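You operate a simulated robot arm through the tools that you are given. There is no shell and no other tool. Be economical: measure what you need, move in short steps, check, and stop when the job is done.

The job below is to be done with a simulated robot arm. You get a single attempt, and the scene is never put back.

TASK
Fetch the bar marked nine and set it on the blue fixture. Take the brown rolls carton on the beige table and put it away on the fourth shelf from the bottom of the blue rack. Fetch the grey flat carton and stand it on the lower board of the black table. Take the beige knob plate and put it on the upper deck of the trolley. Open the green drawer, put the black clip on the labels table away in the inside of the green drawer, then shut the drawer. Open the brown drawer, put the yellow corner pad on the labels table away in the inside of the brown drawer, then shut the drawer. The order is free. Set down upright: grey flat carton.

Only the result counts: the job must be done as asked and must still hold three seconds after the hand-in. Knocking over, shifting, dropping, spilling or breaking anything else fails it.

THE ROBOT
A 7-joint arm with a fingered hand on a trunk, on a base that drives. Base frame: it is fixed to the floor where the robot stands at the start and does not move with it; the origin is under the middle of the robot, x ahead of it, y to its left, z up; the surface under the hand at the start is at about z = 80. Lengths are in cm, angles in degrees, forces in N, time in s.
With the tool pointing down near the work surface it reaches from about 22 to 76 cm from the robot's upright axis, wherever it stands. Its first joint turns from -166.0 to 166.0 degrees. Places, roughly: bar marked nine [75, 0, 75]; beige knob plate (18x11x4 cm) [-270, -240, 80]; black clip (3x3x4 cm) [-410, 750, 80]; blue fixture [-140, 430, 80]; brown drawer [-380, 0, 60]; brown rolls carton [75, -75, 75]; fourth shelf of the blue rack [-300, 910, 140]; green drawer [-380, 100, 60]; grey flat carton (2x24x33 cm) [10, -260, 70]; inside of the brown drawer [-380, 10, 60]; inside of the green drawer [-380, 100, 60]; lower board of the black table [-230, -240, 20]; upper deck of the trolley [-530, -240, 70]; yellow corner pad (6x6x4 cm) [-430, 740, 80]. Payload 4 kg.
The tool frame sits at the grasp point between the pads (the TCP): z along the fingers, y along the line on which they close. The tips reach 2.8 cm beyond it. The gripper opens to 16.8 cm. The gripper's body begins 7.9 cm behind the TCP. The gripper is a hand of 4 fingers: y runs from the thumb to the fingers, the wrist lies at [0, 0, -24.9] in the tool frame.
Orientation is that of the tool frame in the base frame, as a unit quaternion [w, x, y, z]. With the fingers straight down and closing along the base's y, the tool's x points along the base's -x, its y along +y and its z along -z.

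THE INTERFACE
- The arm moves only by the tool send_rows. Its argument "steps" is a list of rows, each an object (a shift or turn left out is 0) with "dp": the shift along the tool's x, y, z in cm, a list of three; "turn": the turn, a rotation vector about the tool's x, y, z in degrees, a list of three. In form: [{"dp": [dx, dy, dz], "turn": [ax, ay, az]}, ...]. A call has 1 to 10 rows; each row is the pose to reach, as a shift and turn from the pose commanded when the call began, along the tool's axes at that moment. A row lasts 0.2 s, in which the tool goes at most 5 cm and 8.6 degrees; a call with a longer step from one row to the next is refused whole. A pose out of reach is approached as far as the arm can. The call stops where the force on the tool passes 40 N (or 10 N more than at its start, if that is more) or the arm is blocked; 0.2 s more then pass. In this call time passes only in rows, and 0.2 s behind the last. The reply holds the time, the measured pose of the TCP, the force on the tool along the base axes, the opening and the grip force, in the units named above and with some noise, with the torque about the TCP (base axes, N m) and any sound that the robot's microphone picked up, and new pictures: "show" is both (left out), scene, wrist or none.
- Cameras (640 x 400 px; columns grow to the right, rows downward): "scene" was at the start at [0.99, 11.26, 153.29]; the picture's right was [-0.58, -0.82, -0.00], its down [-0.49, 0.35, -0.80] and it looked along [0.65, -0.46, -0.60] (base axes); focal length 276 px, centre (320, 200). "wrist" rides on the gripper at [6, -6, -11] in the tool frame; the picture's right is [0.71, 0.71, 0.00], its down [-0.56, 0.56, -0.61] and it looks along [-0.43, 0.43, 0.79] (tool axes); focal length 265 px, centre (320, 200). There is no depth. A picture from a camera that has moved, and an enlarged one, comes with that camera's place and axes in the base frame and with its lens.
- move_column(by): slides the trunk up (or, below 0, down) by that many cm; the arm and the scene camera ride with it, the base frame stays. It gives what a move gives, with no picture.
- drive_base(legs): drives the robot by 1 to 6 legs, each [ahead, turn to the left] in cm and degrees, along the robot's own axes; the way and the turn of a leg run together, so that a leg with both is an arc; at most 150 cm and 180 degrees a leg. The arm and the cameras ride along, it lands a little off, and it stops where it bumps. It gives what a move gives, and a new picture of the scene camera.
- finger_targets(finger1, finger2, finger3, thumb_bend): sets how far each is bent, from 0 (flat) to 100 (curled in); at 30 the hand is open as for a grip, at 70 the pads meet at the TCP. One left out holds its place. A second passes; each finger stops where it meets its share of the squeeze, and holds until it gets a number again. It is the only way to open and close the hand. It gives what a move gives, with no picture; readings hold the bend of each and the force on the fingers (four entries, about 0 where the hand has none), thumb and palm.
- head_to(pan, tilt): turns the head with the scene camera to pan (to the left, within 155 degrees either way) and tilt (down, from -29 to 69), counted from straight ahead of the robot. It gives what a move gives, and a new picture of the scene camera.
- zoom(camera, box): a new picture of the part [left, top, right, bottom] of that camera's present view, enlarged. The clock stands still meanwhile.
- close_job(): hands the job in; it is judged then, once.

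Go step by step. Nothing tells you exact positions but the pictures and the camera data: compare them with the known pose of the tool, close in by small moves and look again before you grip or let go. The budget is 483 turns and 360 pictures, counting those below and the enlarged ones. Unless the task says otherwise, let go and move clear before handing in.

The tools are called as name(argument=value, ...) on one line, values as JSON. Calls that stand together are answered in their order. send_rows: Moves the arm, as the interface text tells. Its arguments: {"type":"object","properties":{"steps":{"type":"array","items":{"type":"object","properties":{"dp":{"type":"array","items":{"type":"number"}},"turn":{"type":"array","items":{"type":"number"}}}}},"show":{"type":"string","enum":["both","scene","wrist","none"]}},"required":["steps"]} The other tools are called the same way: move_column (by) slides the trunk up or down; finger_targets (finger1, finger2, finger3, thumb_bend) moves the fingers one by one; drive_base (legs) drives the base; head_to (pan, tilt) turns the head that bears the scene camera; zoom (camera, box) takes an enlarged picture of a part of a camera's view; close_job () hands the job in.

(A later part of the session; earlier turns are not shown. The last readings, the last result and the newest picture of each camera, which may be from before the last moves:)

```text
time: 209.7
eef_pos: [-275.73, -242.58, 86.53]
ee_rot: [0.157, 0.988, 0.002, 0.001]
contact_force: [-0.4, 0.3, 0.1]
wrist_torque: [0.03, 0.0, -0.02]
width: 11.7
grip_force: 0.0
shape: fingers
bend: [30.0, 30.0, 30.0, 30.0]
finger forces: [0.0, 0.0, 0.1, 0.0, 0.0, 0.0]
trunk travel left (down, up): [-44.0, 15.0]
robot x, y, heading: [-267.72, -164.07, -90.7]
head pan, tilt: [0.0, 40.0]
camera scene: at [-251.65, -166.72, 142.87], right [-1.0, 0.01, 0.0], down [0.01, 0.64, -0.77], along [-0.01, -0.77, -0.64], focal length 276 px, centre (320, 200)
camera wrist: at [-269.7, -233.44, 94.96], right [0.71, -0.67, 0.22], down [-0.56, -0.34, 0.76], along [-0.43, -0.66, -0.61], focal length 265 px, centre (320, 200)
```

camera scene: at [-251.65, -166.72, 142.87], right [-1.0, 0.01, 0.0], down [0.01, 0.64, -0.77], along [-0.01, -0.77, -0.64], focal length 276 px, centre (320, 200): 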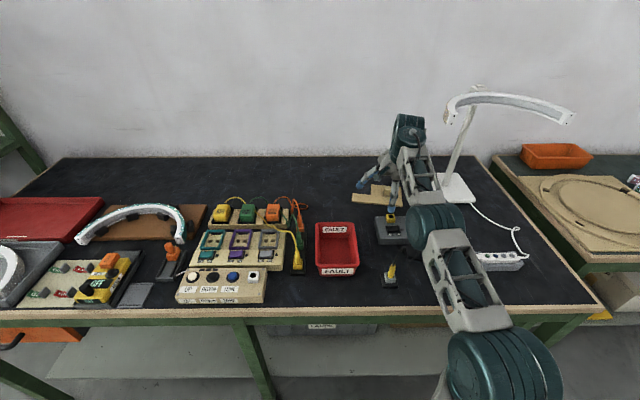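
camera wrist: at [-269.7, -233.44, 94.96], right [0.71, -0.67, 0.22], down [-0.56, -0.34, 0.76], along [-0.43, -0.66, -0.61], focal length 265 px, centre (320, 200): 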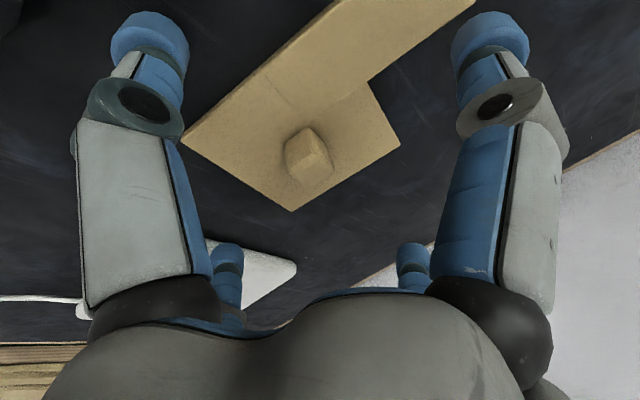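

send_rows(steps=[{"dp": [0, -0.2, 1]}, {"dp": [0, -0.3, 1.7]}], show="none")

finger_targets(finger2=75, thumb_bend=75)

zoom(camera="wrist", box=[160, 40, 480, 240])

```text
time: 210.2
eef_pos: [-275.78, -242.75, 85.53]
ee_rot: [0.163, 0.987, 0.001, 0.001]
contact_force: [0.5, -3.2, 35.7]
wrist_torque: [3.0, 0.03, 0.0]
width: 11.81
grip_force: 17.7
shape: fingers
bend: [30.0, 30.0, 30.0, 29.0]
finger forces: [0.1, 0.0, 0.0, 0.0, 35.5, 0.1]
trunk travel left (down, up): [-44.0, 15.0]
robot x, y, heading: [-267.89, -164.08, -90.5]
head pan, tilt: [0.0, 40.0]
```

```text
time: 211.2
eef_pos: [-275.76, -242.52, 85.19]
ee_rot: [0.159, 0.987, 0.002, 0.001]
contact_force: [0.9, 12.3, 32.3]
wrist_torque: [3.63, -0.01, -0.05]
width: 11.62
grip_force: 17.8
shape: fingers
bend: [30.0, 74.0, 30.0, 14.0]
finger forces: [0.0, 0.6, 0.0, 0.0, 34.0, 0.1]
trunk travel left (down, up): [-44.0, 15.0]
robot x, y, heading: [-267.74, -164.05, -90.4]
head pan, tilt: [0.0, 40.0]
```

```text
2.00 times, centred on (320, 140) of wrist
camera zoom: at [-269.8, -233.36, 93.65], right [0.71, -0.67, 0.22], down [-0.56, -0.34, 0.76], along [-0.43, -0.66, -0.61], focal length 531 px, centre (320, 320)
```

zoom: 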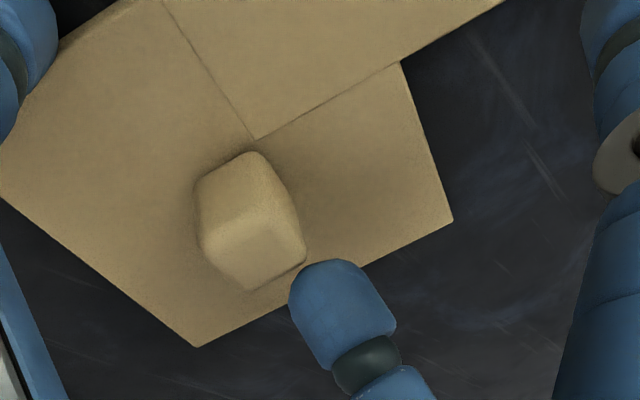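

The thumb, lower because of the tilt, touched the table. I rise 4 cm, pre-bend both fingers, and check.

send_rows(steps=[{"dp": [0, 0.6, -1.9]}, {"dp": [0, 1.24, -3.8]}], show="none")

finger_targets(finger2=50, thumb_bend=50)

zoom(camera="wrist", box=[0, 0, 640, 400])

```text
time: 211.8
eef_pos: [-275.73, -242.77, 88.67]
ee_rot: [0.156, 0.988, 0.001, 0.0]
contact_force: [-0.4, 2.1, 0.1]
wrist_torque: [-0.02, 0.0, 0.02]
width: 10.29
grip_force: 0.0
shape: fingers
bend: [30.0, 75.0, 30.0, 28.0]
finger forces: [0.0, 0.0, 0.0, 0.0, 0.0, 0.1]
trunk travel left (down, up): [-44.0, 15.0]
robot x, y, heading: [-267.76, -164.24, -90.7]
head pan, tilt: [0.0, 40.0]
```

```text
time: 212.8
eef_pos: [-275.79, -242.71, 88.86]
ee_rot: [0.158, 0.987, 0.002, 0.001]
contact_force: [0.3, 0.0, 0.3]
wrist_torque: [-0.02, 0.02, -0.02]
width: 9.21
grip_force: 0.1
shape: fingers
bend: [30.0, 50.0, 30.0, 50.0]
finger forces: [0.1, 0.0, 0.0, 0.0, 0.1, 0.0]
trunk travel left (down, up): [-44.0, 15.0]
robot x, y, heading: [-268.13, -163.89, -90.6]
head pan, tilt: [0.0, 40.0]
```

```text
1.00 times, centred on (320, 200) of wrist (not enlarged: the box is as wide or as high as the picture)
camera zoom: at [-269.78, -233.66, 97.33], right [0.71, -0.67, 0.22], down [-0.56, -0.34, 0.76], along [-0.43, -0.66, -0.62], focal length 265 px, centre (320, 200)
```

zoom: 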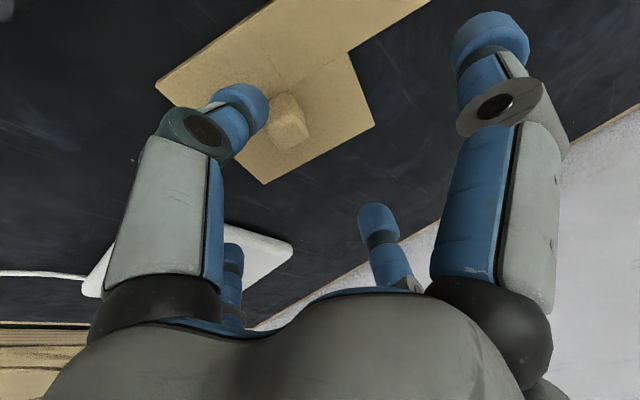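

The tilt makes the thumb hang low, so I reduce it to about 8 degrees while staying above.

send_rows(steps=[{"dp": [0, -0.3, -0.1], "turn": [5, 0, 0]}, {"dp": [0, -0.6, -0.2], "turn": [10, 0, 0]}], show="wrist")

```text
time: 213.4
eef_pos: [-275.81, -241.78, 88.69]
ee_rot: [0.071, 0.998, 0.002, 0.001]
contact_force: [0.2, -0.4, 0.4]
wrist_torque: [-0.03, 0.0, 0.02]
width: 9.18
grip_force: 0.2
shape: fingers
bend: [30.0, 50.0, 30.0, 50.0]
finger forces: [0.0, 0.0, 0.0, 0.0, 0.0, 0.0]
out of reach, approached as far as the arm can: row 2
trunk travel left (down, up): [-44.0, 15.0]
robot x, y, heading: [-267.77, -164.42, -90.7]
head pan, tilt: [0.0, 40.0]
camera wrist: at [-269.91, -234.26, 98.72], right [0.71, -0.7, 0.1], down [-0.56, -0.47, 0.69], along [-0.43, -0.54, -0.72], focal length 265 px, centre (320, 200)
```

wrist: 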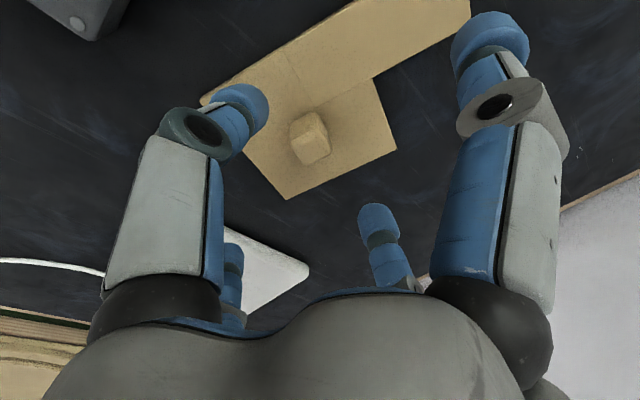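

The knob now lies right below. I descend 3 cm vertically and close.

send_rows(steps=[{"dp": [0, -0.2, 1.5]}, {"dp": [0, -0.42, 3]}], show="none")

finger_targets(finger2=75, thumb_bend=75)

zoom(camera="wrist", box=[160, 40, 480, 240])

```text
time: 214.1
eef_pos: [-276.01, -241.81, 85.85]
ee_rot: [0.071, 0.997, 0.002, 0.0]
contact_force: [-0.4, -0.7, 0.8]
wrist_torque: [0.0, 0.03, 0.0]
width: 9.18
grip_force: 0.1
shape: fingers
bend: [30.0, 50.0, 30.0, 50.0]
finger forces: [0.0, 0.0, 0.1, 0.0, 0.0, 0.0]
trunk travel left (down, up): [-44.0, 15.0]
robot x, y, heading: [-267.75, -163.73, -90.8]
head pan, tilt: [0.0, 40.0]
```

```text
time: 215.1
eef_pos: [-275.97, -241.84, 85.87]
ee_rot: [0.071, 0.997, 0.001, -0.001]
contact_force: [-1.8, 0.7, 0.7]
wrist_torque: [-0.07, 0.03, -0.03]
width: 7.96
grip_force: 8.5
shape: fingers
bend: [30.0, 63.0, 30.0, 67.0]
finger forces: [0.0, 8.1, 0.1, 0.0, 8.9, 0.0]
trunk travel left (down, up): [-44.0, 15.0]
robot x, y, heading: [-267.67, -164.11, -90.5]
head pan, tilt: [0.0, 40.0]
```

```text
2.00 times, centred on (320, 140) of wrist
camera zoom: at [-270.05, -234.31, 95.78], right [0.71, -0.7, 0.1], down [-0.56, -0.47, 0.69], along [-0.43, -0.54, -0.72], focal length 531 px, centre (320, 320)
```

zoom: 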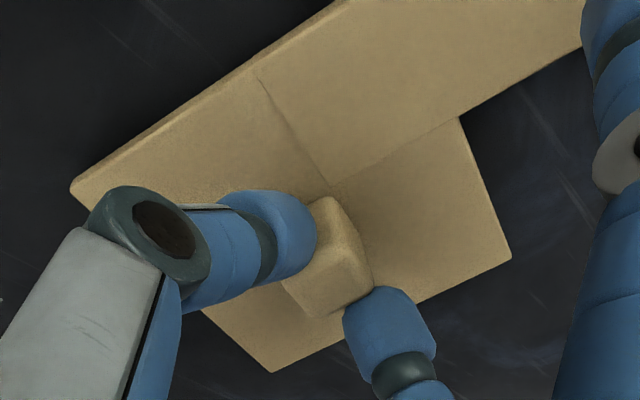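

The knob is gripped. I lift gently and check that the plate hangs well.

send_rows(steps=[{"dp": [0, 0.1, -1]}, {"dp": [0, 0.4, -3]}, {"dp": [0, 0.8, -6]}, {"dp": [0, 1.4, -10]}])

```text
time: 216.1
eef_pos: [-275.74, -240.1, 93.7]
ee_rot: [0.07, 0.998, 0.002, -0.001]
contact_force: [-0.5, 0.0, -1.8]
wrist_torque: [0.03, 0.1, -0.02]
width: 7.91
grip_force: 7.7
shape: fingers
bend: [30.0, 62.0, 30.0, 68.0]
finger forces: [0.0, 8.7, 0.0, 0.0, 8.2, 0.0]
out of reach, approached as far as the arm can: row 3, 4
trunk travel left (down, up): [-44.0, 15.0]
robot x, y, heading: [-268.04, -163.84, -90.7]
head pan, tilt: [0.0, 40.0]
camera scene: at [-251.62, -166.85, 142.85], right [-1.0, 0.01, 0.0], down [0.01, 0.64, -0.77], along [-0.01, -0.77, -0.64], focal length 276 px, centre (320, 200)
camera wrist: at [-269.8, -232.58, 103.55], right [0.71, -0.7, 0.1], down [-0.56, -0.47, 0.69], along [-0.43, -0.54, -0.72], focal length 265 px, centre (320, 200)
```

scene: 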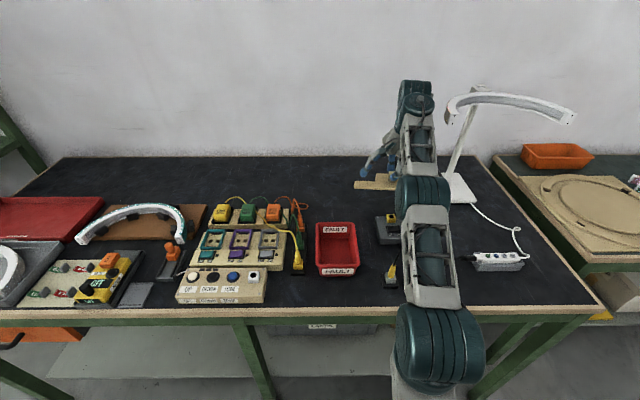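
wrist: 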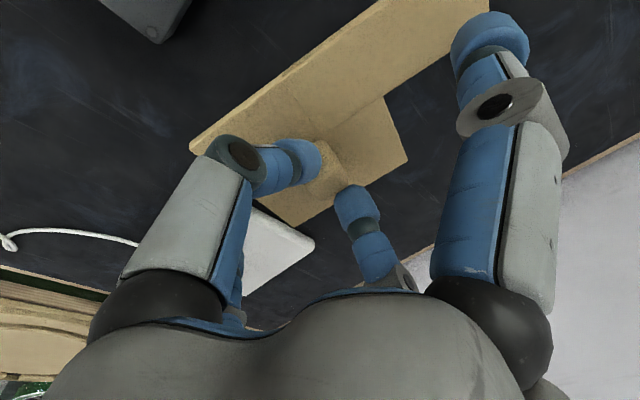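

The plate hangs level. I raise the trunk and draw the arm in.

move_column(by=15)

send_rows(steps=[{"dp": [0, -3, 0], "turn": [2, 0, 0]}, {"dp": [0, -6, 0], "turn": [4, 0, 0]}, {"dp": [0, -9, -1], "turn": [6, 0, 0]}, {"dp": [1, -13, -2], "turn": [8, 0, 0]}, {"dp": [2, -17, -3], "turn": [8, 0, 0]}, {"dp": [3, -21, -4], "turn": [8, 0, 0]}, {"dp": [4, -25, -5], "turn": [8, 0, 0]}, {"dp": [5, -29, -6], "turn": [8, 0, 0]}])

```text
time: 217.8
eef_pos: [-276.03, -240.0, 108.63]
ee_rot: [0.071, 0.998, 0.002, -0.001]
contact_force: [0.3, 0.2, -1.9]
wrist_torque: [0.02, 0.04, 0.03]
width: 7.92
grip_force: 8.7
shape: fingers
bend: [30.0, 62.0, 30.0, 68.0]
finger forces: [0.0, 8.6, 0.1, 0.1, 8.3, 0.1]
trunk travel left (down, up): [-59.0, 0.0]
robot x, y, heading: [-267.81, -164.2, -90.9]
head pan, tilt: [0.0, 40.0]
```

```text
time: 219.6
eef_pos: [-271.26, -210.39, 110.59]
ee_rot: [0.0, 1.0, 0.0, 0.0]
contact_force: [0.2, 0.2, -2.4]
wrist_torque: [0.02, 0.05, 0.02]
width: 7.9
grip_force: 8.0
shape: fingers
bend: [30.0, 62.0, 30.0, 69.0]
finger forces: [0.0, 8.5, 0.0, 0.0, 8.2, 0.0]
trunk travel left (down, up): [-59.0, 0.0]
robot x, y, heading: [-267.82, -163.97, -90.5]
head pan, tilt: [0.0, 40.0]
camera scene: at [-251.65, -166.64, 157.82], right [-1.0, 0.01, 0.0], down [0.01, 0.64, -0.77], along [-0.01, -0.77, -0.64], focal length 276 px, centre (320, 200)
camera wrist: at [-265.2, -204.18, 121.51], right [0.71, -0.71, 0.0], down [-0.56, -0.56, 0.62], along [-0.43, -0.44, -0.79], focal length 265 px, centre (320, 200)
```

scene: 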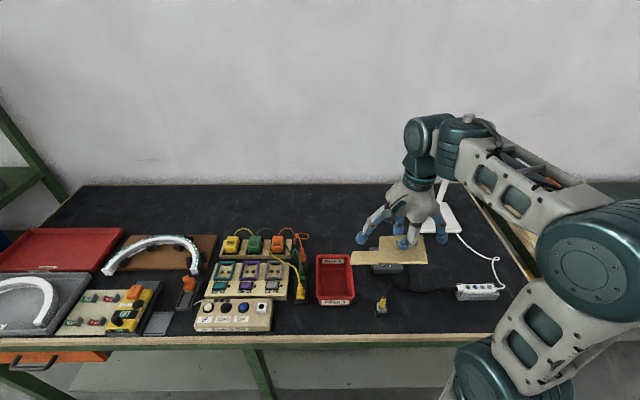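
wrist: 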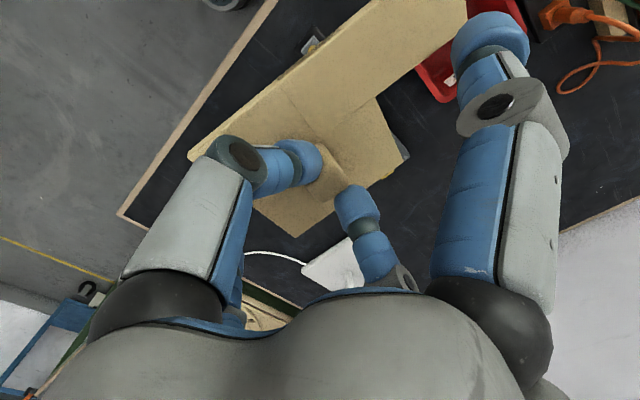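

Next is the trolley in the corner at about x -497..-547, y -192..-255. I back off, turn right, and drive toward it.

drive_base(legs=[[-14, 0], [0, -90], [120, 0]])

head_to(pan=15, tilt=30)

```text
time: 230.4
eef_pos: [-434.47, -149.29, 110.53]
ee_rot: [0.0, 0.718, -0.696, 0.0]
contact_force: [-0.5, 0.1, -2.0]
wrist_torque: [-0.01, -0.02, 0.0]
width: 7.92
grip_force: 7.4
shape: fingers
bend: [30.0, 62.0, 30.0, 69.0]
finger forces: [0.1, 8.2, 0.0, 0.1, 7.9, 0.0]
trunk travel left (down, up): [-59.0, 0.0]
robot x, y, heading: [-387.86, -151.44, -179.3]
head pan, tilt: [0.0, 40.0]
camera scene: at [-390.37, -167.74, 157.82], right [-0.02, 1.0, 0.0], down [0.64, 0.01, -0.77], along [-0.77, -0.01, -0.64], focal length 276 px, centre (320, 200)
```

scene: 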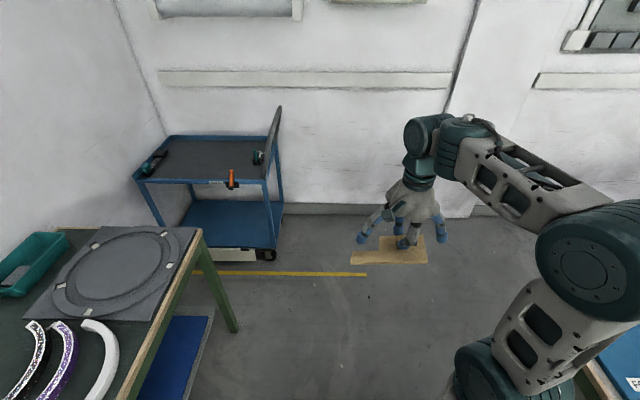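

```text
time: 231.2
eef_pos: [-434.43, -149.1, 110.61]
ee_rot: [0.001, 0.717, -0.697, -0.001]
contact_force: [-0.4, -0.4, -1.4]
wrist_torque: [0.02, 0.0, 0.02]
width: 7.92
grip_force: 8.0
shape: fingers
bend: [30.0, 62.0, 30.0, 69.0]
finger forces: [0.0, 8.2, 0.0, 0.0, 7.8, 0.1]
trunk travel left (down, up): [-59.0, 0.0]
robot x, y, heading: [-388.21, -151.51, -179.3]
head pan, tilt: [15.0, 30.0]
camera scene: at [-390.54, -170.08, 159.35], right [-0.27, 0.96, 0.0], down [0.48, 0.14, -0.87], along [-0.83, -0.24, -0.5], focal length 276 px, centre (320, 200)
```

scene: 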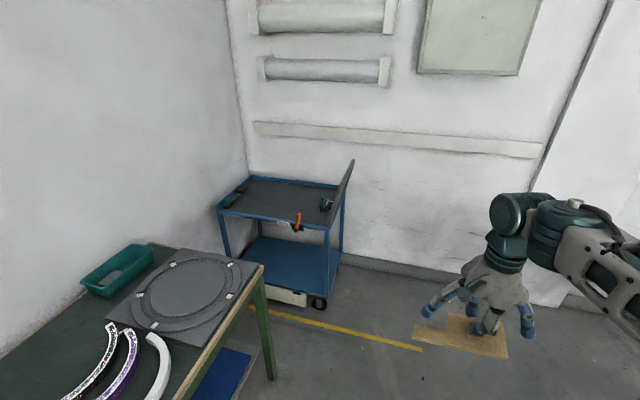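

The deck's middle near (-533,-230) is free. The handle is on its +y side, so to keep the hand off the wall I turn to face +x, back up toward the wall, then turn to face the trolley.

drive_base(legs=[[0, 179], [-105, 0]])

head_to(pan=-120, tilt=40)

```text
time: 243.9
eef_pos: [-447.32, -154.06, 110.63]
ee_rot: [0.0, 0.705, 0.709, 0.0]
contact_force: [-0.8, 0.0, -1.6]
wrist_torque: [-0.01, -0.04, 0.0]
width: 7.92
grip_force: 7.3
shape: fingers
bend: [30.0, 62.0, 30.0, 69.0]
finger forces: [0.1, 7.6, 0.0, 0.0, 7.2, 0.0]
trunk travel left (down, up): [-59.0, 0.0]
robot x, y, heading: [-493.77, -150.83, -0.4]
head pan, tilt: [15.0, 30.0]
camera scene: at [-490.94, -132.23, 159.36], right [0.25, -0.97, 0.0], down [-0.48, -0.13, -0.87], along [0.84, 0.22, -0.5], focal length 276 px, centre (320, 200)
```

scene: 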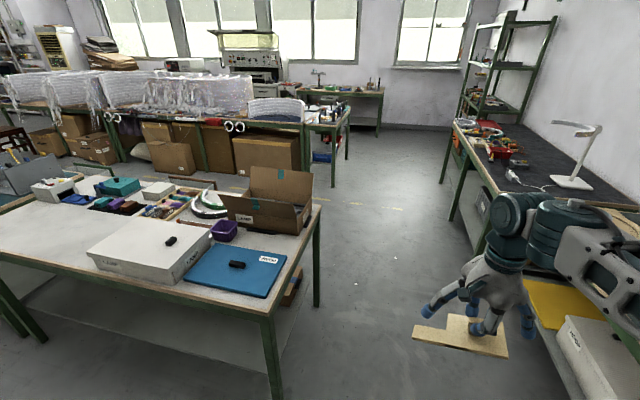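

```text
time: 246.1
eef_pos: [-447.38, -154.04, 110.6]
ee_rot: [0.0, 0.705, 0.709, 0.001]
contact_force: [-1.0, -0.1, -1.9]
wrist_torque: [0.0, 0.01, 0.01]
width: 7.92
grip_force: 7.3
shape: fingers
bend: [30.0, 62.0, 30.0, 69.0]
finger forces: [0.0, 7.5, 0.1, 0.1, 7.2, 0.0]
trunk travel left (down, up): [-59.0, 0.0]
robot x, y, heading: [-493.55, -150.95, -0.3]
head pan, tilt: [-120.0, 40.0]
camera scene: at [-503.98, -141.83, 157.82], right [-0.86, 0.51, 0.0], down [0.33, 0.55, -0.77], along [-0.39, -0.66, -0.64], focal length 276 px, centre (320, 200)
```

scene: 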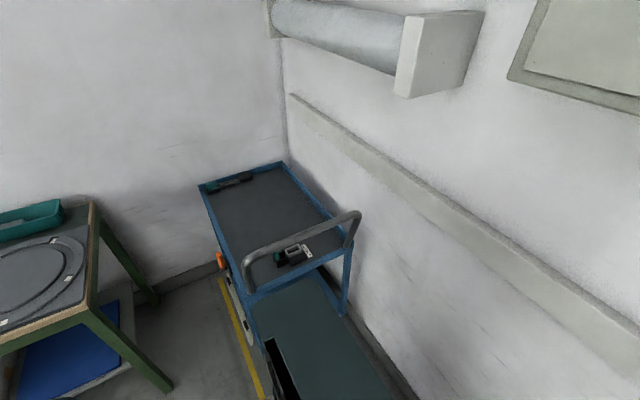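

The deck is free except near the handle side. I back 22 cm more and turn right to face the trolley.

drive_base(legs=[[-24, 0], [0, -90]])

head_to(pan=10, tilt=50)

```text
time: 251.8
eef_pos: [-522.91, -196.82, 110.64]
ee_rot: [0.001, 1.0, -0.017, 0.0]
contact_force: [-0.1, -0.1, -0.8]
wrist_torque: [-0.04, 0.02, -0.04]
width: 7.9
grip_force: 7.0
shape: fingers
bend: [30.0, 62.0, 30.0, 69.0]
finger forces: [0.1, 7.4, 0.0, 0.0, 7.0, 0.0]
trunk travel left (down, up): [-59.0, 0.0]
robot x, y, heading: [-517.79, -150.75, -92.7]
head pan, tilt: [-120.0, 40.0]
camera scene: at [-508.5, -140.91, 157.82], right [0.54, 0.84, 0.0], down [0.54, -0.35, -0.77], along [-0.64, 0.41, -0.64], focal length 276 px, centre (320, 200)
```

scene: 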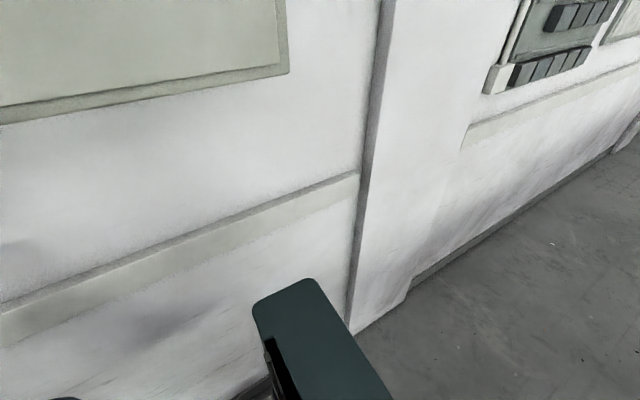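

```text
time: 253.9
eef_pos: [-522.95, -196.83, 110.62]
ee_rot: [0.002, 1.0, -0.018, 0.0]
contact_force: [-0.1, -0.1, -0.9]
wrist_torque: [0.0, 0.04, -0.01]
width: 7.92
grip_force: 7.6
shape: fingers
bend: [30.0, 62.0, 30.0, 69.0]
finger forces: [0.1, 7.4, 0.0, 0.0, 6.9, 0.1]
trunk travel left (down, up): [-59.0, 0.0]
robot x, y, heading: [-517.57, -150.69, -92.8]
head pan, tilt: [10.0, 50.0]
camera scene: at [-500.38, -153.16, 156.4], right [-0.99, -0.13, 0.0], down [-0.1, 0.76, -0.64], along [0.08, -0.64, -0.77], focal length 276 px, centre (320, 200)
```

scene: 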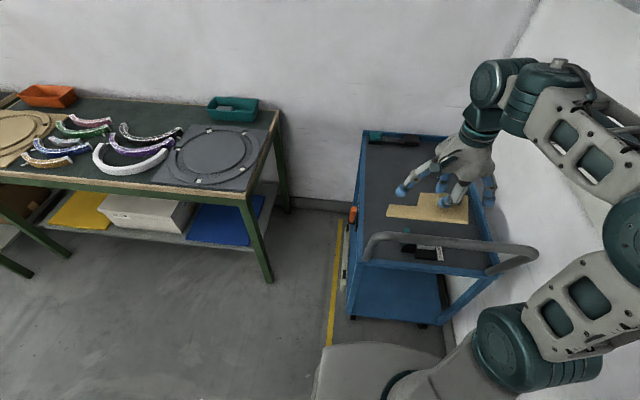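

I drive 9 cm ahead and then extend the hand over the handle to the deck's middle at the present height.

drive_base(legs=[[9, 0]])

send_rows(steps=[{"dp": [-1, 4, 0]}, {"dp": [-3, 8, 0]}, {"dp": [-5, 12, 0]}, {"dp": [-7, 16, 0]}, {"dp": [-8.5, 20, 0]}])

```text
time: 255.0
eef_pos: [-523.42, -206.04, 110.61]
ee_rot: [0.0, 1.0, -0.018, 0.0]
contact_force: [-0.8, -0.6, -2.2]
wrist_torque: [0.04, 0.05, -0.03]
width: 7.91
grip_force: 7.1
shape: fingers
bend: [30.0, 62.0, 30.0, 69.0]
finger forces: [0.0, 7.4, 0.1, 0.0, 7.0, 0.0]
trunk travel left (down, up): [-59.0, 0.0]
robot x, y, heading: [-518.13, -160.05, -92.9]
head pan, tilt: [10.0, 50.0]
camera scene: at [-500.82, -162.36, 156.4], right [-0.99, -0.13, 0.0], down [-0.1, 0.76, -0.64], along [0.08, -0.64, -0.77], focal length 276 px, centre (320, 200)
```

scene: 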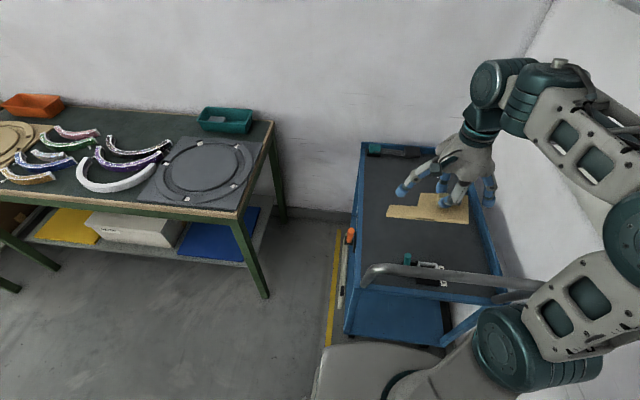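

```text
time: 256.2
eef_pos: [-532.43, -225.61, 110.54]
ee_rot: [0.0, 1.0, -0.016, 0.0]
contact_force: [0.4, -0.2, -2.2]
wrist_torque: [0.02, 0.02, -0.01]
width: 7.91
grip_force: 7.0
shape: fingers
bend: [30.0, 62.0, 30.0, 69.0]
finger forces: [0.0, 7.5, 0.1, 0.0, 7.2, 0.0]
trunk travel left (down, up): [-59.0, 0.0]
robot x, y, heading: [-518.11, -159.77, -92.8]
head pan, tilt: [10.0, 50.0]
camera scene: at [-500.79, -162.36, 156.4], right [-0.99, -0.13, 0.0], down [-0.1, 0.76, -0.64], along [0.08, -0.64, -0.77], focal length 276 px, centre (320, 200)
camera wrist: at [-526.16, -219.82, 121.42], right [0.68, -0.73, 0.0], down [-0.58, -0.54, 0.61], along [-0.45, -0.42, -0.79], focal length 265 px, centre (320, 200)
```

scene: 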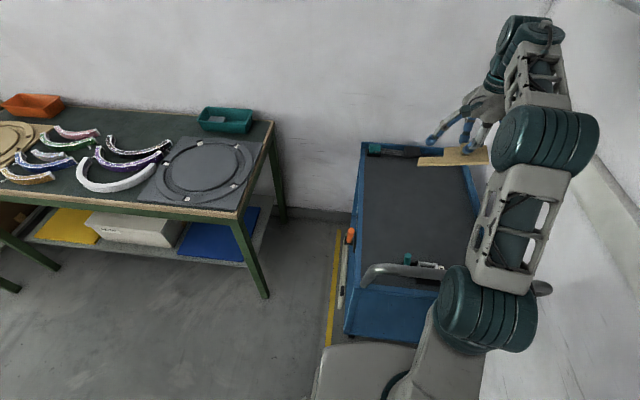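
wrist: 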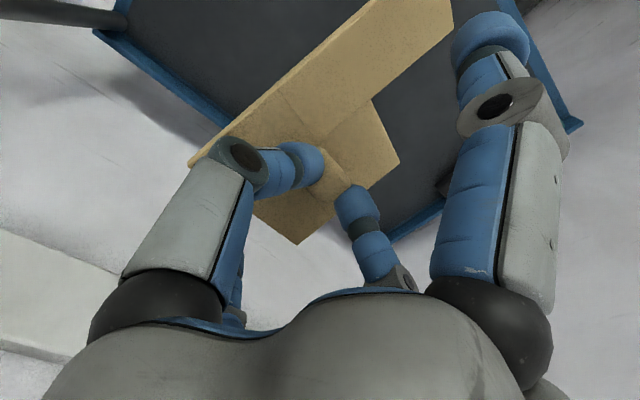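

The hand is over the deck's middle. I lower step by step, watching the arm against the handle.

send_rows(steps=[{"dp": [1, 1, 4]}, {"dp": [2, 2, 8]}, {"dp": [2, 2, 12]}, {"dp": [2, 2, 16]}], show="scene")

```text
time: 257.2
eef_pos: [-530.75, -227.89, 94.52]
ee_rot: [0.0, 1.0, -0.017, 0.0]
contact_force: [-1.6, 0.9, -1.2]
wrist_torque: [0.01, 0.01, 0.01]
width: 7.91
grip_force: 7.1
shape: fingers
bend: [30.0, 62.0, 30.0, 69.0]
finger forces: [0.0, 7.4, 0.0, 0.0, 6.9, 0.0]
trunk travel left (down, up): [-59.0, 0.0]
robot x, y, heading: [-518.19, -159.73, -92.7]
head pan, tilt: [10.0, 50.0]
camera scene: at [-500.82, -162.3, 156.41], right [-0.99, -0.13, 0.0], down [-0.1, 0.76, -0.64], along [0.08, -0.64, -0.77], focal length 276 px, centre (320, 200)
```

scene: 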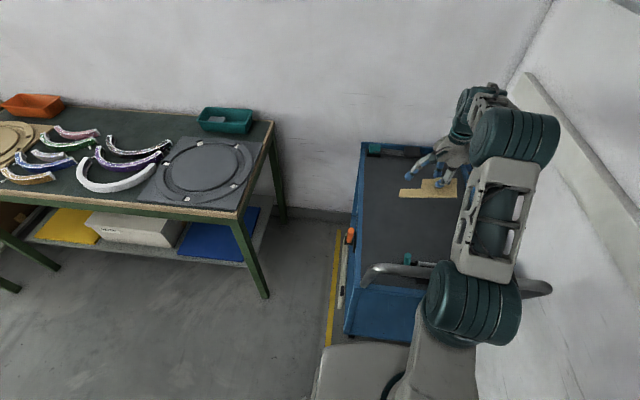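

send_rows(steps=[{"dp": [0, 0, 4]}, {"dp": [0, 0, 8]}, {"dp": [0, 0, 12]}, {"dp": [0, 0, 14]}], show="both")

```text
time: 258.2
eef_pos: [-530.79, -227.72, 80.45]
ee_rot: [0.001, 1.0, -0.017, 0.0]
contact_force: [-0.6, -0.6, -0.6]
wrist_torque: [0.01, 0.0, -0.01]
width: 7.91
grip_force: 7.1
shape: fingers
bend: [30.0, 62.0, 30.0, 69.0]
finger forces: [0.0, 7.3, 0.0, 0.0, 7.1, 0.0]
trunk travel left (down, up): [-59.0, 0.0]
robot x, y, heading: [-518.46, -159.78, -92.8]
head pan, tilt: [10.0, 50.0]
camera scene: at [-500.82, -162.27, 156.41], right [-0.99, -0.13, 0.0], down [-0.1, 0.76, -0.64], along [0.08, -0.64, -0.77], focal length 276 px, centre (320, 200)
camera wrist: at [-524.53, -221.91, 91.43], right [0.68, -0.73, 0.0], down [-0.58, -0.54, 0.62], along [-0.45, -0.42, -0.79], focal length 265 px, centre (320, 200)
```

scene: 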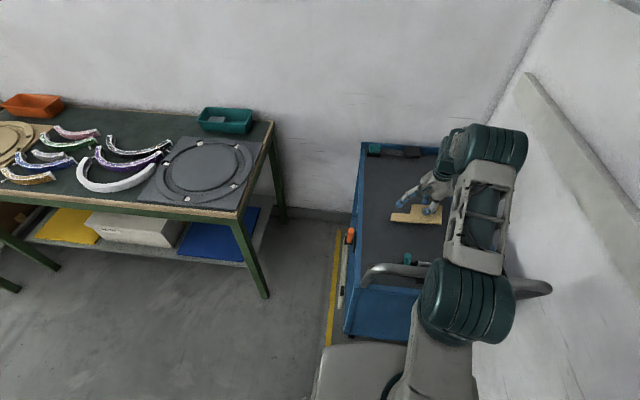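
wrist: 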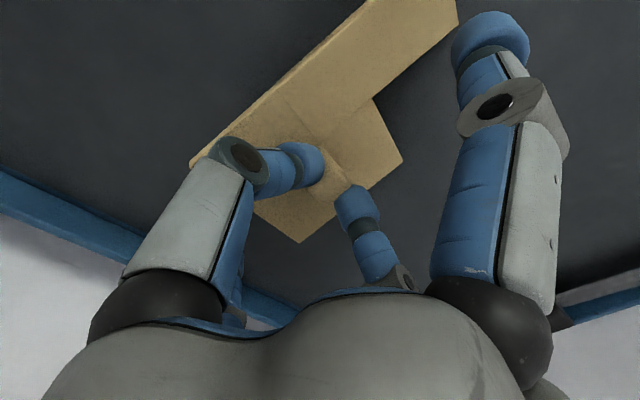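

send_rows(steps=[{"dp": [0, 0, 1]}, {"dp": [0, 0, 2]}, {"dp": [0, 0, 2.6]}, {"dp": [0, 0, 3.2]}, {"dp": [0, 0, 3.8]}], show="none")

zoom(camera="scene", box=[340, 120, 560, 320])

```text
time: 259.4
eef_pos: [-530.8, -227.6, 77.15]
ee_rot: [0.003, 1.0, -0.018, 0.0]
contact_force: [-2.5, 6.0, 26.3]
wrist_torque: [-0.1, 0.0, -0.07]
width: 7.92
grip_force: 15.5
shape: fingers
bend: [30.0, 62.0, 30.0, 68.0]
finger forces: [0.0, 12.6, 0.0, 0.0, 18.1, 0.0]
trunk travel left (down, up): [-59.0, 0.0]
robot x, y, heading: [-518.19, -159.52, -92.6]
head pan, tilt: [10.0, 50.0]
```

```text
2.00 times, centred on (450, 220) of scene
camera zoom: at [-500.77, -161.87, 156.46], right [-0.99, -0.13, 0.0], down [-0.1, 0.76, -0.64], along [0.08, -0.64, -0.76], focal length 552 px, centre (60, 160)
```

zoom: 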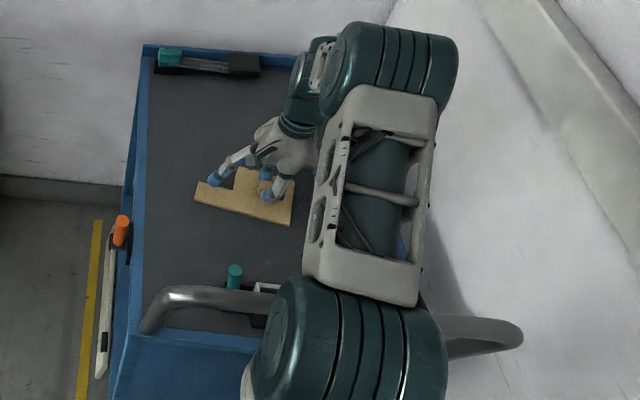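

The plate rests on the deck. I open the fingers and rise.

send_rows(steps=[{"dp": [0, 0, -0.4]}], show="none")

finger_targets(finger2=50, thumb_bend=50)

send_rows(steps=[{"dp": [0, 0, -2]}, {"dp": [0, 0, -6]}, {"dp": [0, 0, -10]}, {"dp": [0, 0, -14]}, {"dp": [0, 0, -18]}, {"dp": [0, 0, -22]}, {"dp": [0, 0, -26]}, {"dp": [0, 0, -30]}, {"dp": [0, 0, -34]}])

```text
time: 259.8
eef_pos: [-530.73, -227.73, 77.22]
ee_rot: [0.0, 1.0, -0.018, 0.0]
contact_force: [-3.5, 4.3, 10.4]
wrist_torque: [-0.09, 0.06, -0.06]
width: 7.93
grip_force: 11.3
shape: fingers
bend: [30.0, 62.0, 30.0, 68.0]
finger forces: [0.1, 10.6, 0.1, 0.0, 12.2, 0.1]
trunk travel left (down, up): [-59.0, 0.0]
robot x, y, heading: [-518.2, -159.7, -92.8]
head pan, tilt: [10.0, 50.0]
```

```text
time: 260.8
eef_pos: [-530.68, -227.68, 77.29]
ee_rot: [0.001, 1.0, -0.018, 0.0]
contact_force: [0.1, 0.7, -0.4]
wrist_torque: [-0.01, 0.02, -0.02]
width: 9.17
grip_force: 0.0
shape: fingers
bend: [30.0, 50.0, 30.0, 50.0]
finger forces: [0.0, 0.0, 0.1, 0.0, 0.1, 0.0]
trunk travel left (down, up): [-59.0, 0.0]
robot x, y, heading: [-518.14, -159.61, -92.7]
head pan, tilt: [10.0, 50.0]
```

```text
time: 262.8
eef_pos: [-530.73, -227.46, 111.21]
ee_rot: [0.0, 1.0, -0.018, 0.0]
contact_force: [0.3, 0.1, -0.7]
wrist_torque: [0.02, -0.02, 0.02]
width: 9.17
grip_force: 0.1
shape: fingers
bend: [30.0, 50.0, 30.0, 50.0]
finger forces: [0.1, 0.0, 0.0, 0.0, 0.0, 0.0]
trunk travel left (down, up): [-59.0, 0.0]
robot x, y, heading: [-518.16, -159.78, -93.0]
head pan, tilt: [10.0, 50.0]
camera scene: at [-500.81, -162.23, 156.4], right [-0.99, -0.13, 0.0], down [-0.1, 0.76, -0.64], along [0.08, -0.64, -0.77], focal length 276 px, centre (320, 200)
camera wrist: at [-524.42, -221.71, 122.09], right [0.68, -0.73, 0.0], down [-0.58, -0.54, 0.61], along [-0.45, -0.42, -0.79], focal length 265 px, centre (320, 200)
```

scene: 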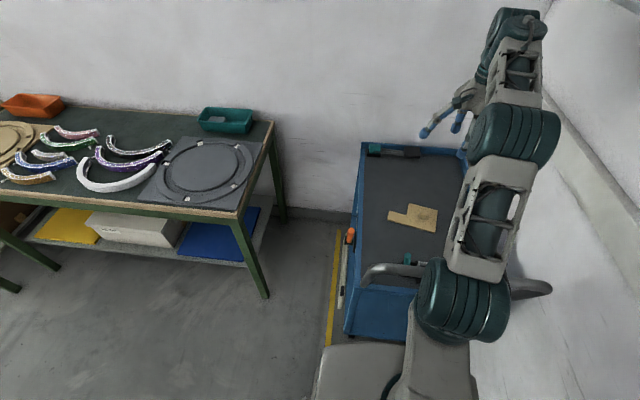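
wrist: 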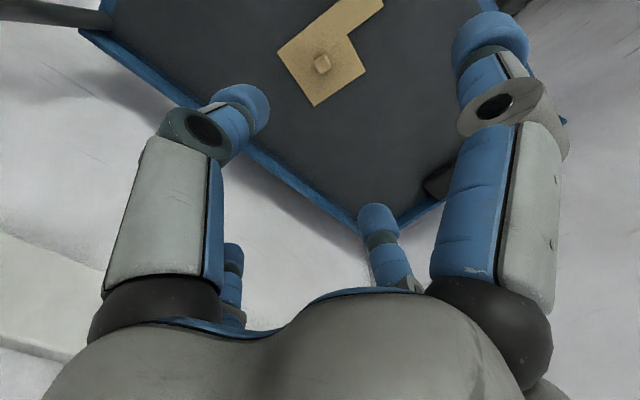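

The knob plate lies on the trolley's upper deck. Next is the grey flat carton at about (10,-260): I draw the arm back, leave the corner, and drive east.

send_rows(steps=[{"dp": [1, -4, 0]}, {"dp": [3, -8, 0]}, {"dp": [5, -12, 0]}, {"dp": [7, -16, 0]}, {"dp": [9, -20, 0]}, {"dp": [9, -23, 0]}], show="none")

drive_base(legs=[[-15, 0], [0, 93], [150, 0], [150, 0], [80, 0]])

head_to(pan=-20, tilt=30)

```text
time: 264.2
eef_pos: [-520.88, -205.03, 110.99]
ee_rot: [0.001, 1.0, -0.016, 0.001]
contact_force: [0.4, 0.2, -0.6]
wrist_torque: [0.0, -0.02, 0.02]
width: 9.17
grip_force: 0.0
shape: fingers
bend: [30.0, 50.0, 30.0, 50.0]
finger forces: [0.0, 0.0, 0.0, 0.0, 0.0, 0.0]
trunk travel left (down, up): [-59.0, 0.0]
robot x, y, heading: [-518.18, -159.85, -92.8]
head pan, tilt: [10.0, 50.0]
```

```text
time: 287.4
eef_pos: [-92.46, -142.81, 111.09]
ee_rot: [0.001, 0.692, 0.722, 0.001]
contact_force: [1.0, 0.5, -0.2]
wrist_torque: [-0.01, 0.04, 0.03]
width: 9.16
grip_force: 0.2
shape: fingers
bend: [30.0, 50.0, 30.0, 50.0]
finger forces: [0.0, 0.1, 0.0, 0.0, 0.1, 0.1]
trunk travel left (down, up): [-59.0, 0.0]
robot x, y, heading: [-137.68, -143.56, 1.6]
head pan, tilt: [10.0, 50.0]
camera scene: at [-136.9, -125.93, 156.4], right [0.2, -0.98, 0.0], down [-0.75, -0.15, -0.64], along [0.63, 0.13, -0.77], focal length 276 px, centre (320, 200)
```

scene: 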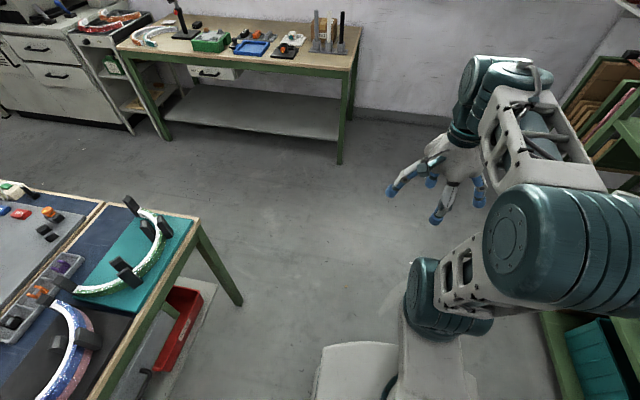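

```text
time: 288.4
eef_pos: [-92.58, -142.82, 111.05]
ee_rot: [0.0, 0.692, 0.721, 0.001]
contact_force: [-0.8, 0.0, 0.3]
wrist_torque: [-0.01, 0.0, 0.01]
width: 9.19
grip_force: 0.0
shape: fingers
bend: [30.0, 50.0, 30.0, 50.0]
finger forces: [0.0, 0.0, 0.1, 0.0, 0.1, 0.1]
trunk travel left (down, up): [-59.0, 0.0]
robot x, y, heading: [-137.94, -143.46, 1.5]
head pan, tilt: [-20.0, 30.0]
camera scene: at [-135.88, -130.33, 159.35], right [-0.31, -0.95, 0.0], down [-0.48, 0.16, -0.87], along [0.82, -0.27, -0.5], focal length 276 px, centre (320, 200)
```

scene: 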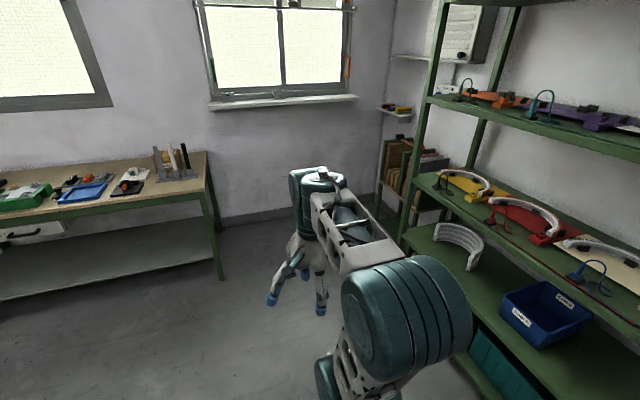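

drive_base(legs=[[0, -2], [115, 0]])

head_to(pan=-70, tilt=40)

```text
time: 294.6
eef_pos: [22.49, -144.42, 111.03]
ee_rot: [0.0, 0.702, 0.712, 0.001]
contact_force: [-0.3, 0.0, -0.1]
wrist_torque: [0.0, -0.03, 0.02]
width: 9.19
grip_force: 0.1
shape: fingers
bend: [30.0, 50.0, 30.0, 50.0]
finger forces: [0.0, 0.0, 0.0, 0.1, 0.0, 0.0]
trunk travel left (down, up): [-59.0, 0.0]
robot x, y, heading: [-23.01, -143.7, -0.0]
head pan, tilt: [-20.0, 30.0]
camera scene: at [-20.5, -130.73, 159.36], right [-0.34, -0.94, 0.0], down [-0.47, 0.17, -0.87], along [0.81, -0.3, -0.5], focal length 276 px, centre (320, 200)
```

scene: 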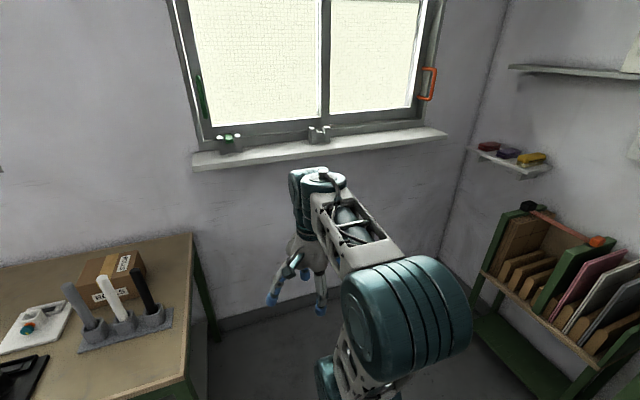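

```text
time: 295.8
eef_pos: [22.55, -144.35, 111.06]
ee_rot: [0.001, 0.703, 0.711, 0.0]
contact_force: [1.3, -0.1, 1.2]
wrist_torque: [-0.03, 0.02, 0.03]
width: 9.18
grip_force: 0.0
shape: fingers
bend: [30.0, 50.0, 30.0, 50.0]
finger forces: [0.1, 0.0, 0.0, 0.1, 0.1, 0.0]
trunk travel left (down, up): [-59.0, 0.0]
robot x, y, heading: [-22.87, -144.47, -0.2]
head pan, tilt: [-70.0, 40.0]
camera scene: at [-26.11, -135.63, 157.82], right [-0.94, -0.34, 0.0], down [-0.22, 0.6, -0.77], along [0.26, -0.72, -0.64], focal length 276 px, centre (320, 200)
```

scene: 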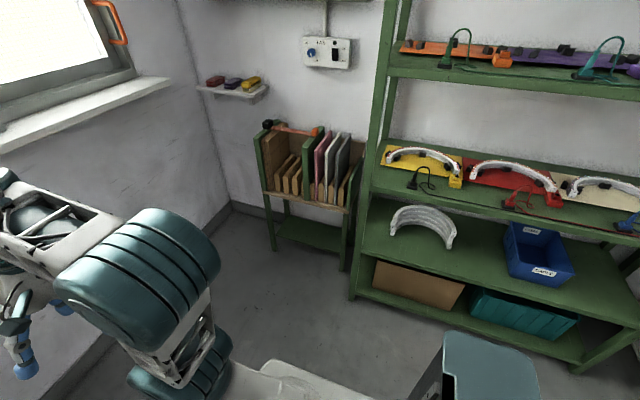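

zoom(camera="scene", box=[230, 100, 390, 280])

```text
2.22 times, centred on (310, 190) of scene
camera zoom: at [-26.11, -135.63, 157.82], right [-0.94, -0.34, 0.0], down [-0.22, 0.6, -0.77], along [0.26, -0.72, -0.64], focal length 613 px, centre (342, 222)
```

zoom: 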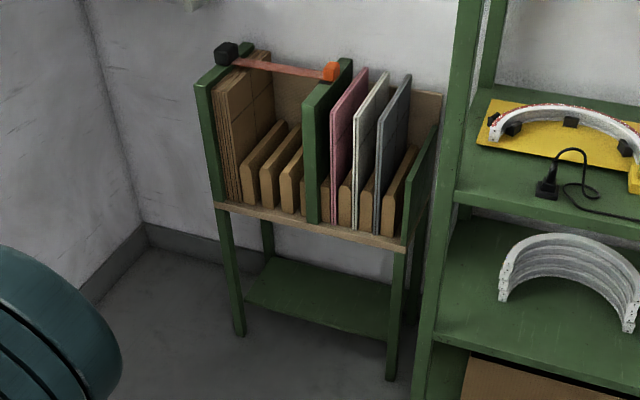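

The grey flat carton is the rightmost of the three upright ones, about x 4, y -242..-266, z 62..95. Fingers 1 and 3 could hit its top edge, so I test how they look when flat and when curled.

finger_targets(finger1=0, finger3=0, finger2=60, thumb_bend=60)

head_to(pan=-20, tilt=40)

zoom(camera="scene", box=[220, 100, 380, 260])

finger_targets(finger1=100, finger3=100)

zoom(camera="scene", box=[220, 100, 380, 260])

zoom(camera="wrist", box=[0, 0, 640, 400])

```text
time: 296.8
eef_pos: [22.46, -144.4, 111.07]
ee_rot: [0.0, 0.702, 0.712, 0.0]
contact_force: [-0.4, 0.9, -0.1]
wrist_torque: [-0.02, -0.02, -0.03]
width: 11.73
grip_force: 0.1
shape: fingers
bend: [0.0, 60.0, 0.0, 60.0]
finger forces: [0.0, 0.0, 0.0, 0.1, 0.1, 0.1]
trunk travel left (down, up): [-59.0, 0.0]
robot x, y, heading: [-23.05, -143.82, -0.1]
head pan, tilt: [-70.0, 40.0]
```

```text
time: 298.0
eef_pos: [22.51, -144.49, 111.0]
ee_rot: [0.001, 0.702, 0.712, 0.001]
contact_force: [0.3, 0.5, 0.4]
wrist_torque: [0.0, -0.02, 0.0]
width: 11.74
grip_force: 0.1
shape: fingers
bend: [0.0, 60.0, 0.0, 60.0]
finger forces: [0.0, 0.0, 0.1, 0.1, 0.1, 0.0]
trunk travel left (down, up): [-59.0, 0.0]
robot x, y, heading: [-22.95, -143.86, -0.1]
head pan, tilt: [-20.0, 40.0]
camera scene: at [-21.04, -130.55, 157.82], right [-0.34, -0.94, 0.0], down [-0.6, 0.22, -0.77], along [0.72, -0.26, -0.64], focal length 276 px, centre (320, 200)
```

scene: 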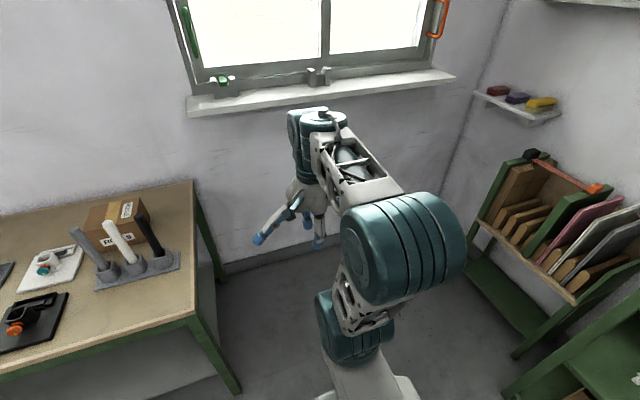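

```text
2.50 times, centred on (300, 180) of scene
camera zoom: at [-21.04, -130.55, 157.82], right [-0.34, -0.94, 0.0], down [-0.6, 0.22, -0.77], along [0.72, -0.26, -0.64], focal length 690 px, centre (370, 250)
```

zoom: 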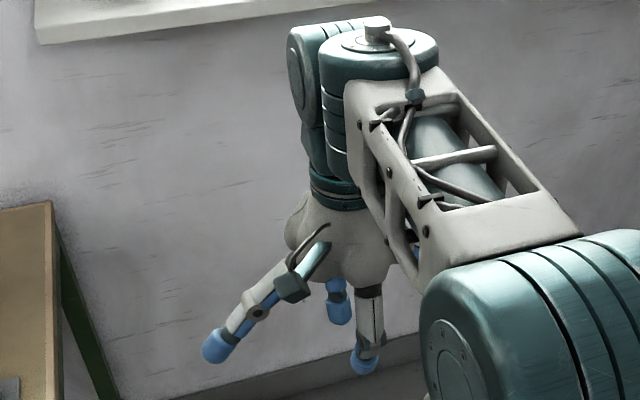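

```text
time: 299.0
eef_pos: [22.43, -144.52, 111.13]
ee_rot: [0.001, 0.703, 0.712, 0.0]
contact_force: [0.5, 0.0, 0.3]
wrist_torque: [0.02, -0.03, 0.02]
width: 1.73
grip_force: 0.0
shape: fingers
bend: [72.0, 60.0, 72.0, 60.0]
finger forces: [0.1, 0.0, 0.0, 0.1, 0.1, 0.1]
trunk travel left (down, up): [-59.0, 0.0]
robot x, y, heading: [-22.88, -143.9, -0.3]
head pan, tilt: [-20.0, 40.0]
```

```text
2.50 times, centred on (300, 180) of scene
camera zoom: at [-21.04, -130.54, 157.82], right [-0.34, -0.94, 0.0], down [-0.6, 0.22, -0.77], along [0.72, -0.26, -0.64], focal length 690 px, centre (370, 250)
```

zoom: 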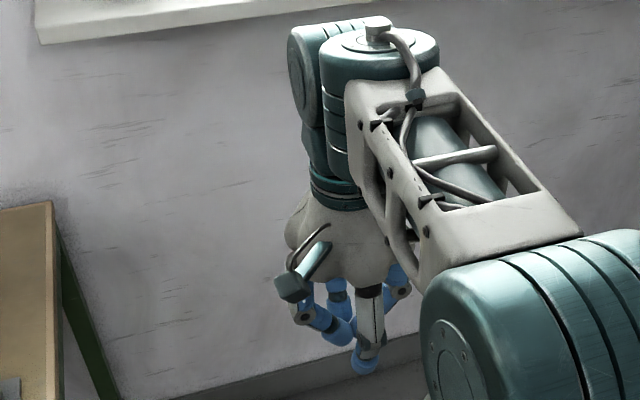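

```text
1.00 times, centred on (320, 200) of wrist (not enlarged: the box is as wide or as high as the picture)
camera zoom: at [16.34, -138.47, 121.92], right [0.7, 0.72, 0.0], down [0.57, -0.55, 0.62], along [0.44, -0.43, -0.79], focal length 265 px, centre (320, 200)
```

zoom: 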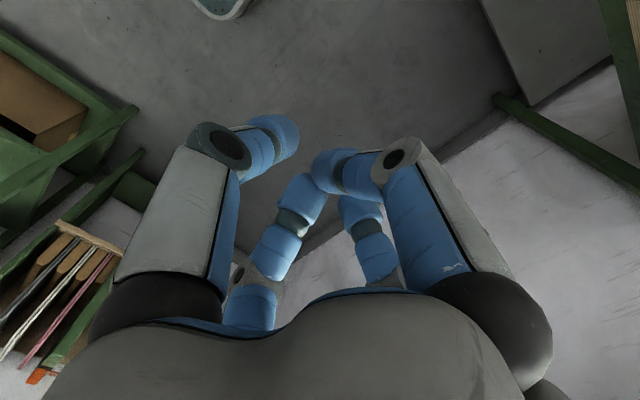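

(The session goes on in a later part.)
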